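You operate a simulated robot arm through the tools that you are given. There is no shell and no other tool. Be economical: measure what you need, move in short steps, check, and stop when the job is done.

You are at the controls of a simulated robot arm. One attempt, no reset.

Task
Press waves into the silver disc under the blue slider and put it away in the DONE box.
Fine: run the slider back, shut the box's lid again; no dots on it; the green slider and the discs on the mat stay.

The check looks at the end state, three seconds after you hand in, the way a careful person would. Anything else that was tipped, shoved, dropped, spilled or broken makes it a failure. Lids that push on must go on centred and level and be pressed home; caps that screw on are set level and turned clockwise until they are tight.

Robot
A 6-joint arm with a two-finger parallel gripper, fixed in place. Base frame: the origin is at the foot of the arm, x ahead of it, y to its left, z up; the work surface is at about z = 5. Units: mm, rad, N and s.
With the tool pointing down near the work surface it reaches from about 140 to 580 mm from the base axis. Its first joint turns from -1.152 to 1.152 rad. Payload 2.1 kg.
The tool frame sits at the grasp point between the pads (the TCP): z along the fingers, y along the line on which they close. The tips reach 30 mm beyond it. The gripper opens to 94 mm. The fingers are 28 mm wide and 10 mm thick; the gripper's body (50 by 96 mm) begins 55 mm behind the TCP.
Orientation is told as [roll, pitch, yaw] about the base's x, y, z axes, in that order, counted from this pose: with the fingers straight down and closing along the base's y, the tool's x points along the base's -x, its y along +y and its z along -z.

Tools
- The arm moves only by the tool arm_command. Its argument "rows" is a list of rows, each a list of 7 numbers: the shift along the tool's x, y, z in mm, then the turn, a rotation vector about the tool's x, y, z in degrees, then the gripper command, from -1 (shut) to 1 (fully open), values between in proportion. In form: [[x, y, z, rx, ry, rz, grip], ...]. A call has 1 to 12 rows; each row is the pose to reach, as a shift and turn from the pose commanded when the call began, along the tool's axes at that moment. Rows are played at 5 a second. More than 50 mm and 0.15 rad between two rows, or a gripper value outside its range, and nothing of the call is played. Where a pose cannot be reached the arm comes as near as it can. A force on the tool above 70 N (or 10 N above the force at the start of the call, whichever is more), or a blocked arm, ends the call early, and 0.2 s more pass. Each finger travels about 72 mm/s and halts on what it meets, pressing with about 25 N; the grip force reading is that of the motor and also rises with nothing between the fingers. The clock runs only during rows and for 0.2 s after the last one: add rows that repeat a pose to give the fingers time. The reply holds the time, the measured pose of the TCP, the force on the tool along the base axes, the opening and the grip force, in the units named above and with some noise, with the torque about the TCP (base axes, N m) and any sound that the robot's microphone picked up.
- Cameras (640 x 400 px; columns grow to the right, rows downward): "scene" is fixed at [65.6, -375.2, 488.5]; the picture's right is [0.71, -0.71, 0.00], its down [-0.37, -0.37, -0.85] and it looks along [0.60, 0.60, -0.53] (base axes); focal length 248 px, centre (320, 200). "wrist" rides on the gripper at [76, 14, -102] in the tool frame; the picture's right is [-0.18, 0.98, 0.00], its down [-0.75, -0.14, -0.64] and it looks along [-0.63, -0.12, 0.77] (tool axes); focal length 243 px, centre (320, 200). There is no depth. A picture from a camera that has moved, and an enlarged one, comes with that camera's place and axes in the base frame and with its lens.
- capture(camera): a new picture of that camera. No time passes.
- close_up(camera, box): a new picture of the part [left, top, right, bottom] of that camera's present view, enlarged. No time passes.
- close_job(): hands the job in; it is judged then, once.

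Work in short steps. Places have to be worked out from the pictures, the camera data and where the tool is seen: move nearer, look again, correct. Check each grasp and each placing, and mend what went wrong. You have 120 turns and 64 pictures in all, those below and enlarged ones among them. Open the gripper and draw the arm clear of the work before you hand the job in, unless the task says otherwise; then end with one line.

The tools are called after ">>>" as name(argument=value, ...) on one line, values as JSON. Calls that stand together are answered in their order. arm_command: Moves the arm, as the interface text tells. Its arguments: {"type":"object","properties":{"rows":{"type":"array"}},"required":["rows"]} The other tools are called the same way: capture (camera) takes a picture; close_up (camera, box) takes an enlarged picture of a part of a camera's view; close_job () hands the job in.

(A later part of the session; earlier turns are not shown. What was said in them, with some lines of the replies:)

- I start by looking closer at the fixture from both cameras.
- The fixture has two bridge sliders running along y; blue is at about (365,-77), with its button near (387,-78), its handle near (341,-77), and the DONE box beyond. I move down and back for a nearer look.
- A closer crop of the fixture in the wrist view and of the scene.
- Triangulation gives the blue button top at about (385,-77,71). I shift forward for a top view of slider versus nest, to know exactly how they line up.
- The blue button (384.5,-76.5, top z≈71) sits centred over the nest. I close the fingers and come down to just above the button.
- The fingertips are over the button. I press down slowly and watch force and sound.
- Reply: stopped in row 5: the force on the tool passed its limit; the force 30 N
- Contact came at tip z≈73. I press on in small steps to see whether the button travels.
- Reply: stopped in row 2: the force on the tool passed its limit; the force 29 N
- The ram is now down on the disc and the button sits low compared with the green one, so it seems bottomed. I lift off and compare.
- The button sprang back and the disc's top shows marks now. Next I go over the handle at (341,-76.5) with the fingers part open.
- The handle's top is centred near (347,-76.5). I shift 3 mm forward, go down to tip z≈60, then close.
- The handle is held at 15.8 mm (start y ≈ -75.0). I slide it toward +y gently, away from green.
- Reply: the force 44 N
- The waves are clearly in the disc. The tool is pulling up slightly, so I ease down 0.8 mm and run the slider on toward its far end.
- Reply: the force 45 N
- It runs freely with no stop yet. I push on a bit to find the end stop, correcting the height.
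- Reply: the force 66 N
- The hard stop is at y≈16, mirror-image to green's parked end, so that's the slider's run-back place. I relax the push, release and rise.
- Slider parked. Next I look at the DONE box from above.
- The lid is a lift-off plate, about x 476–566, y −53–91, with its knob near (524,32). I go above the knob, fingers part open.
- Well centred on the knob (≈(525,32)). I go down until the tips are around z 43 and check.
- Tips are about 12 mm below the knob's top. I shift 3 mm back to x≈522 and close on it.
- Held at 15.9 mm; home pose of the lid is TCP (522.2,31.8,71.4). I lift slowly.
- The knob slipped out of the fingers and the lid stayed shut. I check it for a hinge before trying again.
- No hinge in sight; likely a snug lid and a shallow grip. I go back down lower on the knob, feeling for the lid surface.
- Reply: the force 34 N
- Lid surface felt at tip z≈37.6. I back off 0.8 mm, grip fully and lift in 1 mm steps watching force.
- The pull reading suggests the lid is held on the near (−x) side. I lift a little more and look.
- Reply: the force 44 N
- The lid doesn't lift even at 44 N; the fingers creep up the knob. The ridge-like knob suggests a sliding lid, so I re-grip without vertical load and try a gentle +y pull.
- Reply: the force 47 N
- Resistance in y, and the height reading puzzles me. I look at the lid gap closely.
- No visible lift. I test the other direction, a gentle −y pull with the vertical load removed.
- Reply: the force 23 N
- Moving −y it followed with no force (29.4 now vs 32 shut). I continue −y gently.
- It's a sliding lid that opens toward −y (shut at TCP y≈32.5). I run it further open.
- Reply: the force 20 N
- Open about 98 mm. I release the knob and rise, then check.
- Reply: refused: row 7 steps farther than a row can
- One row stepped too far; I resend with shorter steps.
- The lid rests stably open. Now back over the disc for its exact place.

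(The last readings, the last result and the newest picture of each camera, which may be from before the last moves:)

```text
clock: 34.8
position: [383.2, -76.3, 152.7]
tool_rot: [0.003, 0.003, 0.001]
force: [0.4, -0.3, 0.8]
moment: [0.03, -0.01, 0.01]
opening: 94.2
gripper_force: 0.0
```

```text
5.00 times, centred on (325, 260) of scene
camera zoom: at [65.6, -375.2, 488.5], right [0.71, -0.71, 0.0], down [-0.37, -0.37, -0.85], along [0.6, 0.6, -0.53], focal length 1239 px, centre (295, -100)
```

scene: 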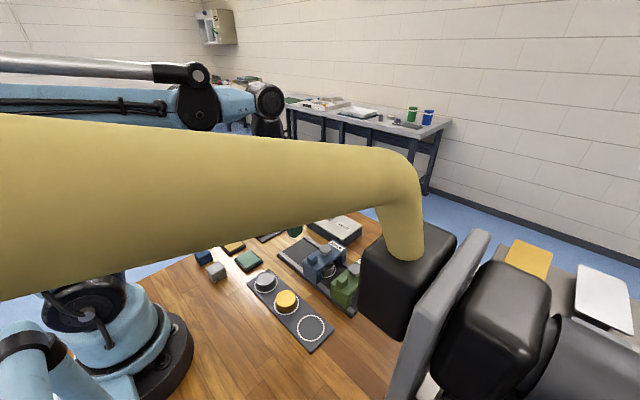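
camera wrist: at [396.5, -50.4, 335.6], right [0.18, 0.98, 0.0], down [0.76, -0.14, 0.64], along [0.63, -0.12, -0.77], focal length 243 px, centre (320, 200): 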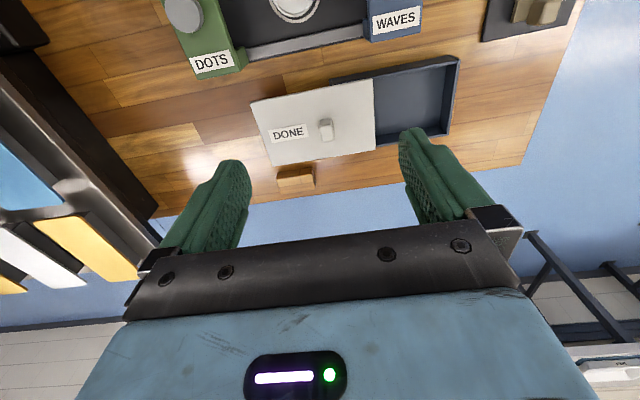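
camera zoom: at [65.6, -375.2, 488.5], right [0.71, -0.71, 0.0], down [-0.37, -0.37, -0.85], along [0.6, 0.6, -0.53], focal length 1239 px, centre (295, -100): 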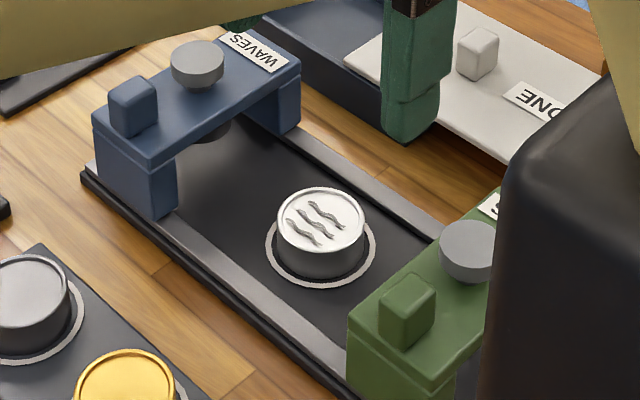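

Triangulated: disc top centre ≈(384,-76,30), Ø≈43. I lower with a 70 mm opening to tips just above the plate.

>>> arm_command(rows=[[-0.8, 0, 30, 0, 0, 0, 0.5], [-0.8, 0, 65, 0, 0, 0, 0.5], [-0.8, 0, 90, 0, 0, 0, 0.5], [-0.8, 0, 100, 0, 0, 0, 0.5], [-0.8, 0, 106, 0, 0, 0, 0.5], [-0.8, 0, 106, 0, 0, 0, 0.5]])

>>> close_up(camera="wrist", box=[180, 60, 460, 260])

```text
clock: 36.2
position: [382.7, -75.1, 47.5]
tool_rot: [0.001, 0.004, -0.002]
force: [0.2, 0.0, 0.2]
moment: [0.0, 0.01, 0.0]
opening: 70.5
gripper_force: 0.1
```

```text
2.00 times, centred on (320, 160) of wrist
camera zoom: at [306.4, -62.2, 149.2], right [0.18, 0.98, 0.0], down [0.76, -0.14, 0.64], along [0.63, -0.12, -0.77], focal length 485 px, centre (320, 280)
```

zoom: 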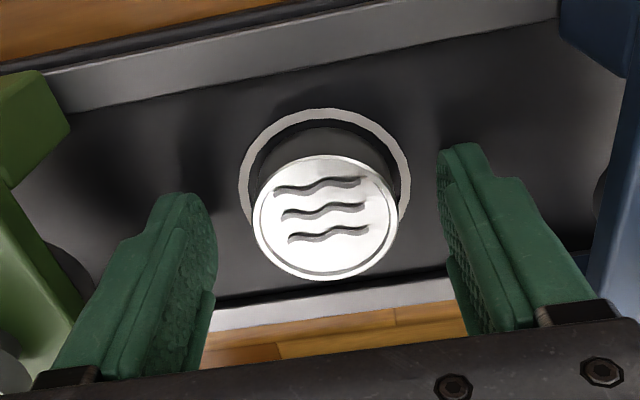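

Centred between the fingers. I lower 2 mm and close.

>>> arm_command(rows=[[-1.5, 0, 2, 0, 0, 0, 0.5], [-1.5, 0, 2, 0, 0, 0, 0.1], [-1.5, 0, 2, 0, 0, 0, -0.3], [-1.5, 0, 2, 0, 0, 0, -0.4], [-1.5, 0, 2, 0, 0, 0, -0.4]])

```text
clock: 37.4
position: [384.9, -76.1, 44.4]
tool_rot: [0.001, 0.003, 0.001]
force: [-0.4, -0.2, -0.5]
moment: [-0.02, -0.04, 0.01]
opening: 43.0
gripper_force: 25.3
```

Gripped at 43 mm. I lift straight up to clear the sliders and check the hold.

>>> arm_command(rows=[[0, 0, -5, 0, 0, 0, -0.4], [0, 0, -20, 0, 0, 0, -0.4], [0, 0, -50, 0, 0, 0, -0.4], [0, 0, -85, 0, 0, 0, -0.4], [0, 0, -110, 0, 0, 0, -0.4], [0, 0, -110, 0, 0, 0, -0.4]])

>>> capture(camera="wrist")

```text
clock: 38.8
position: [385.5, -77.8, 154.2]
tool_rot: [0.0, 0.007, 0.0]
force: [-0.3, -0.5, -0.5]
moment: [0.01, -0.02, -0.02]
opening: 43.1
gripper_force: 25.0
```

```text
20 pictures are left
camera wrist: at [308.9, -63.2, 257.8], right [0.18, 0.98, 0.0], down [0.76, -0.14, 0.64], along [0.63, -0.12, -0.77], focal length 243 px, centre (320, 200)
```

wrist: 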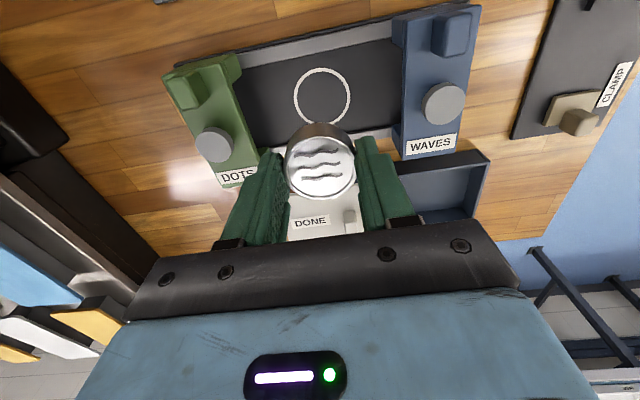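

Disc held level with the waves up. I carry it over the open part of the box, centre about (521,37).

>>> arm_command(rows=[[-20, 16, -5, 0, 0, 0, -0.4], [-45, 38, -10, 0, 0, 0, -0.4], [-70, 60, -10, 0, 0, 0, -0.4], [-95, 81, -10, 0, 0, 0, -0.4], [-118, 100, -5, 0, 0, 0, -0.4], [-135.5, 114.8, 0, 0, 0, 0, -0.4], [-135.5, 114.8, 20, 0, 0, 0, -0.4], [-135.5, 114.8, 40, 0, 0, 0, -0.4], [-135.5, 114.8, 40, 0, 0, 0, -0.4]])

>>> capture(camera="wrist")

>>> close_up(camera="scene", box=[280, 180, 400, 280])

```text
clock: 40.8
position: [521.8, 39.5, 112.6]
tool_rot: [0.003, 0.002, 0.001]
force: [-0.4, -0.4, -1.5]
moment: [0.0, -0.05, -0.01]
opening: 42.8
gripper_force: 24.9
```

```text
19 pictures are left
camera wrist: at [444.3, 52.6, 216.8], right [0.18, 0.98, 0.0], down [0.76, -0.14, 0.64], along [0.63, -0.12, -0.77], focal length 243 px, centre (320, 200)
```

wrist: 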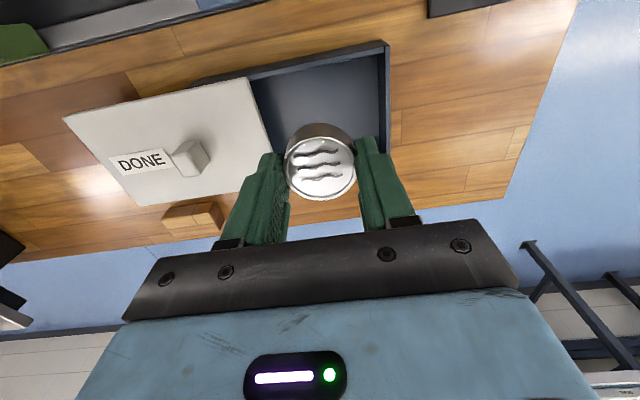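

```text
4.00 times, centred on (340, 230) of scene
camera zoom: at [65.6, -375.2, 488.5], right [0.71, -0.71, 0.0], down [-0.37, -0.37, -0.85], along [0.6, 0.6, -0.53], focal length 991 px, centre (240, 80)
```

zoom: 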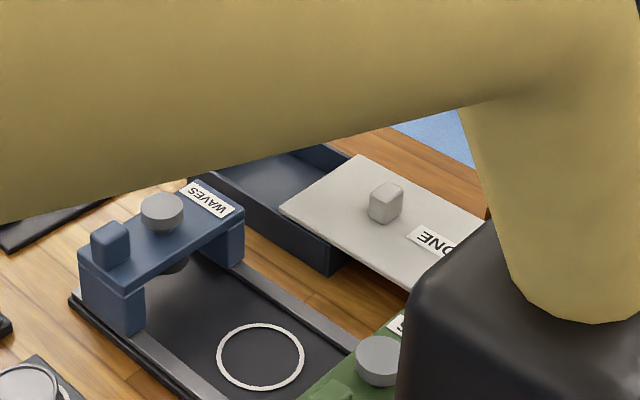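

Position fits the opening (y −3…86). I lower in until just above the floor.

>>> arm_command(rows=[[0, 1, 25, 0, 0, 0, -0.4], [0, 1, 45, 0, 0, 0, -0.4], [0, 1, 58, 0, 0, 0, -0.4], [0, 1, 65, 0, 0, 0, -0.4], [0, 1, 67, 0, 0, 0, -0.4], [0, 1, 68.5, 0, 0, 0, -0.4], [0, 1, 68.5, 0, 0, 0, -0.4]])

>>> close_up(camera="wrist", box=[180, 20, 460, 250])

```text
clock: 42.4
position: [519.7, 38.6, 44.4]
tool_rot: [0.001, 0.005, -0.001]
force: [0.3, 0.3, -1.0]
moment: [0.01, -0.01, 0.04]
opening: 42.4
gripper_force: 25.0
```

```text
1.74 times, centred on (320, 135) of wrist
camera zoom: at [443.7, 53.3, 148.2], right [0.18, 0.98, 0.0], down [0.76, -0.14, 0.64], along [0.63, -0.12, -0.77], focal length 422 px, centre (320, 313)
```

zoom: 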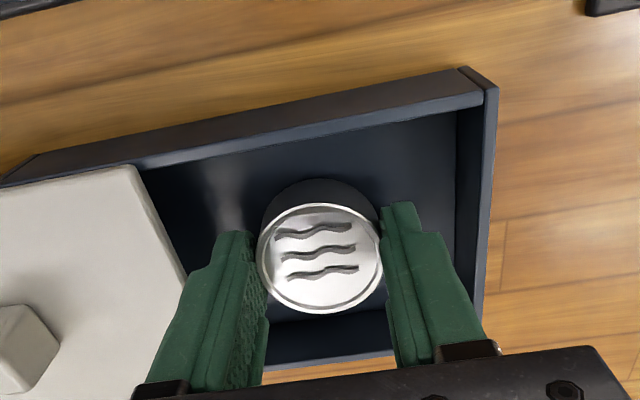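

No floor contact yet; I creep down to touch it.

>>> arm_command(rows=[[0, 0, 0.8, 0, 0, 0, -0.4], [0, 0, 1.6, 0, 0, 0, -0.4], [0, 0, 2.4, 0, 0, 0, -0.4], [0, 0, 2.4, 0, 0, 0, -0.4]])

```text
clock: 43.4
position: [519.6, 38.9, 42.4]
tool_rot: [0.002, 0.003, -0.001]
force: [-0.4, 0.8, -0.5]
moment: [0.0, 0.03, 0.0]
opening: 42.7
gripper_force: 24.5
```

>>> arm_command(rows=[[0, 0, 0.8, 0, 0, 0, -0.4], [0, 0, 1.6, 0, 0, 0, -0.4], [0, 0, 2.4, 0, 0, 0, -0.4], [0, 0, 3.0, 0, 0, 0, -0.4], [0, 0, 3.0, 0, 0, 0, -0.4]])

```text
clock: 44.6
position: [518.8, 39.4, 39.9]
tool_rot: [0.003, 0.004, 0.0]
force: [0.1, 0.6, 14.7]
moment: [-0.06, -0.01, -0.02]
opening: 42.5
gripper_force: 25.4
```

Floor contact (15 N). I open a little and rise straight out.

>>> arm_command(rows=[[0, 0, -0.5, 0, 0, 0, 0.15], [0, 0, -0.5, 0, 0, 0, 0.15], [0, 0, -0.5, 0, 0, 0, 0.15], [0, 0, -20, 0, 0, 0, 0.15], [0, 0, -55, 0, 0, 0, 0.15], [0, 0, -90, 0, 0, 0, 0.15], [0, 0, -90, 0, 0, 0, 0.15]])

>>> capture(camera="wrist")

```text
clock: 46.2
position: [520.3, 37.9, 131.3]
tool_rot: [0.002, 0.004, 0.0]
force: [0.2, 0.9, -1.4]
moment: [-0.03, 0.02, 0.01]
opening: 53.8
gripper_force: 0.0
```

```text
16 pictures are left
camera wrist: at [445.1, 52.8, 233.7], right [0.18, 0.98, 0.0], down [0.76, -0.14, 0.64], along [0.63, -0.12, -0.77], focal length 243 px, centre (320, 200)
```

wrist: 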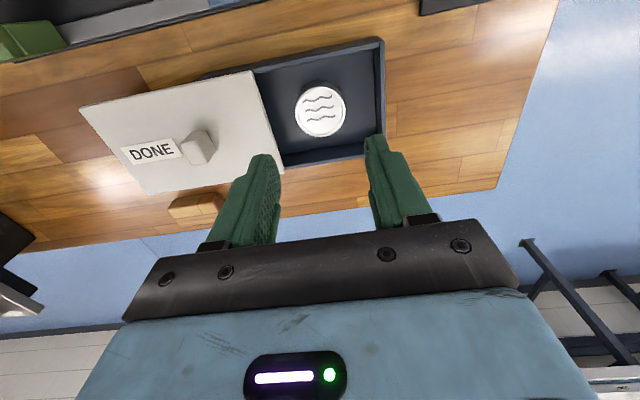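

The disc lies flat in the box. I go back over the lid's knob at (522,-65.5).

>>> arm_command(rows=[[-2, -35, 0, 0, 0, 0, -0.15], [-2, -70, 0, 0, 0, 0, -0.15], [-2, -103.4, 0, 0, 0, 0, -0.15], [-2, -103.4, 20, 0, 0, 0, -0.15], [-2, -103.4, 30, 0, 0, 0, -0.15], [-2, -103.4, 30, 0, 0, 0, -0.15]])

>>> close_up(camera="wrist", box=[180, 20, 460, 250])

```text
clock: 47.6
position: [523.4, -63.4, 99.5]
tool_rot: [0.002, 0.002, 0.0]
force: [0.0, 0.5, -0.4]
moment: [-0.03, -0.01, 0.01]
opening: 39.9
gripper_force: 0.1
```

```text
1.74 times, centred on (320, 135) of wrist
camera zoom: at [446.3, -50.5, 202.7], right [0.18, 0.98, 0.0], down [0.76, -0.14, 0.64], along [0.63, -0.12, -0.77], focal length 422 px, centre (320, 313)
```

zoom: 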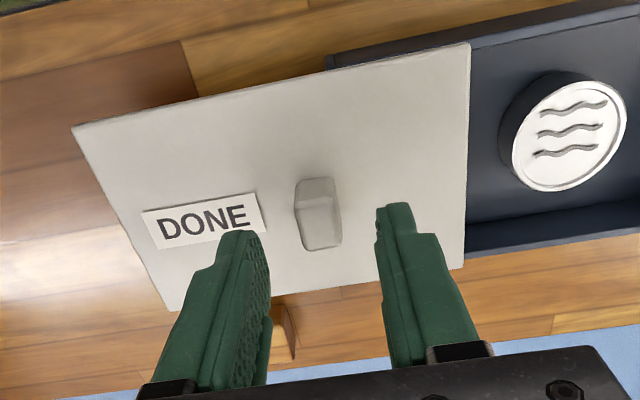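

Aligned. I go down to TCP z≈71, grip the knob and start sliding +y.

>>> arm_command(rows=[[0, 0, 14, 0, 0, 0, -0.15], [0, 0, 24, 0, 0, 0, -0.15], [0, -1, 28.5, 0, 0, 0, -0.15], [0, -1, 28.5, 0, 0, 0, -0.6], [0, -1, 28.5, 0, 0, 0, -0.9], [0, -1, 28.5, 0, 0, 0, -0.9], [0, 4, 28.5, 0, 0, 0, -0.9], [0, 12, 28.5, 0, 0, 0, -0.9]])

```text
clock: 49.4
position: [522.2, -52.0, 69.8]
tool_rot: [0.0, 0.004, 0.001]
force: [-6.7, 0.6, -4.4]
moment: [-0.01, -0.54, -0.01]
opening: 15.5
gripper_force: 45.3
```

Sliding freely. I run it shut, to the stop near y≈32.5.

>>> arm_command(rows=[[0, 10, 0, 0, 0, 0, -0.9], [0, 20, 0, 0, 0, 0, -0.9], [0, 30, 0, 0, 0, 0, -0.9], [0, 40, 0, 0, 0, 0, -0.9], [0, 50, 0, 0, 0, 0, -0.9], [0, 60, 0, 0, 0, 0, -0.9], [0, 70, 0, 0, 0, 0, -0.9], [0, 78, 0, 0, 0, 0, -0.9], [0, 83, 0, 0, 0, 0, -0.9], [0, 87, 0, 0, 0, 0, -0.9], [0, 87, 0, 0, 0, 0, -0.9]])

>>> close_up(camera="wrist", box=[160, 20, 460, 230])

```text
clock: 51.8
position: [522.7, 33.4, 71.8]
tool_rot: [-0.001, 0.006, -0.003]
force: [-7.4, -13.3, -29.6]
moment: [-0.08, -0.77, 0.25]
opening: 16.0
gripper_force: 45.1
```

```text
1.90 times, centred on (310, 125) of wrist
camera zoom: at [445.9, 47.5, 174.0], right [0.19, 0.98, 0.0], down [0.76, -0.14, 0.64], along [0.63, -0.12, -0.77], focal length 462 px, centre (339, 343)
```

zoom: 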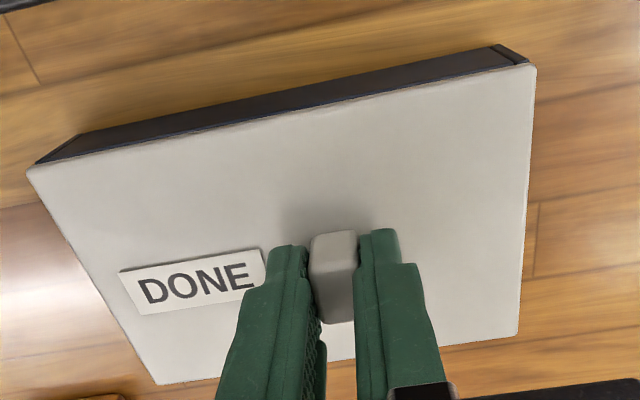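

It's against the stop, same as at the start. I relax, release and rise.

>>> arm_command(rows=[[0, -0.8, 1, 0, 0, 0, -0.9], [0, -0.8, 1, 0, 0, 0, -0.5], [0, -0.8, 1, 0, 0, 0, -0.3], [0, -0.8, 1, 0, 0, 0, -0.3], [0, -0.8, -30, 0, 0, 0, -0.3], [0, -0.8, -70, 0, 0, 0, -0.3], [0, -0.8, -110, 0, 0, 0, -0.3], [20, -0.8, -150, 0, 0, 0, 0], [60, -0.8, -170, 0, 0, 0, 1], [60, -0.8, -170, 0, 0, 0, 1]])

>>> capture(camera="wrist")

>>> close_up(camera="scene", box=[190, 200, 390, 330])

```text
clock: 54.0
position: [463.3, 34.8, 242.1]
tool_rot: [0.002, 0.002, 0.001]
force: [0.2, 0.2, 0.2]
moment: [-0.01, -0.02, -0.05]
opening: 93.9
gripper_force: 0.1
```

```text
13 pictures are left
camera wrist: at [386.2, 47.9, 345.3], right [0.18, 0.98, 0.0], down [0.76, -0.14, 0.64], along [0.63, -0.12, -0.77], focal length 243 px, centre (320, 200)
```

wrist: 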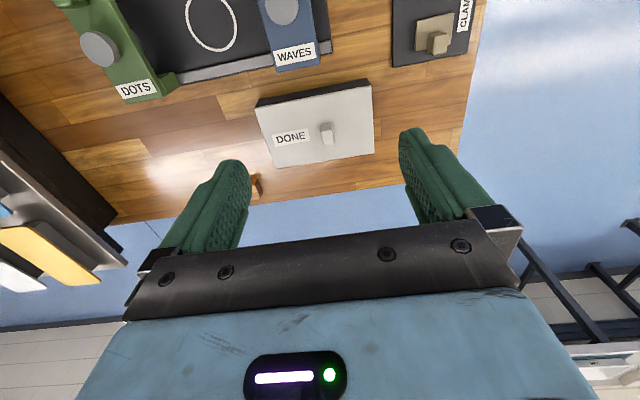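

```text
3.08 times, centred on (290, 265) of scene
camera zoom: at [65.6, -375.2, 488.5], right [0.71, -0.71, 0.0], down [-0.37, -0.37, -0.85], along [0.6, 0.6, -0.53], focal length 763 px, centre (412, 0)
```

zoom: 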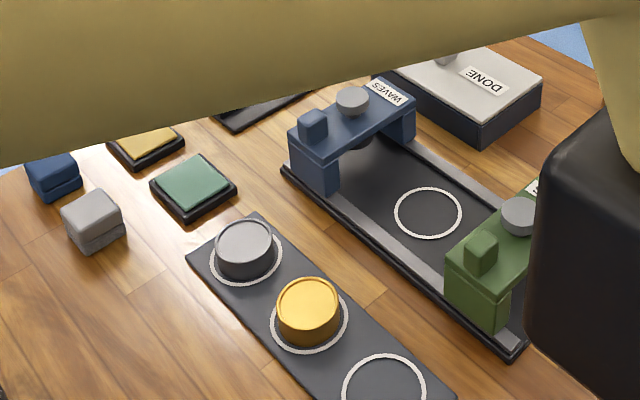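

The box is shut with the disc inside, the blue slider is run back to its end, and green and the mat discs haven't moved. The arm is clear and open, so I hand in.

>>> close_job()

```text
The job is handed in.
```

The silver disc has waves pressed in and lies in the DONE box with its lid slid shut. The blue slider is run back to its end of the rail; I took "back" to mean there, not over the nest where it started. The green slider and the discs on the mat were not moved.
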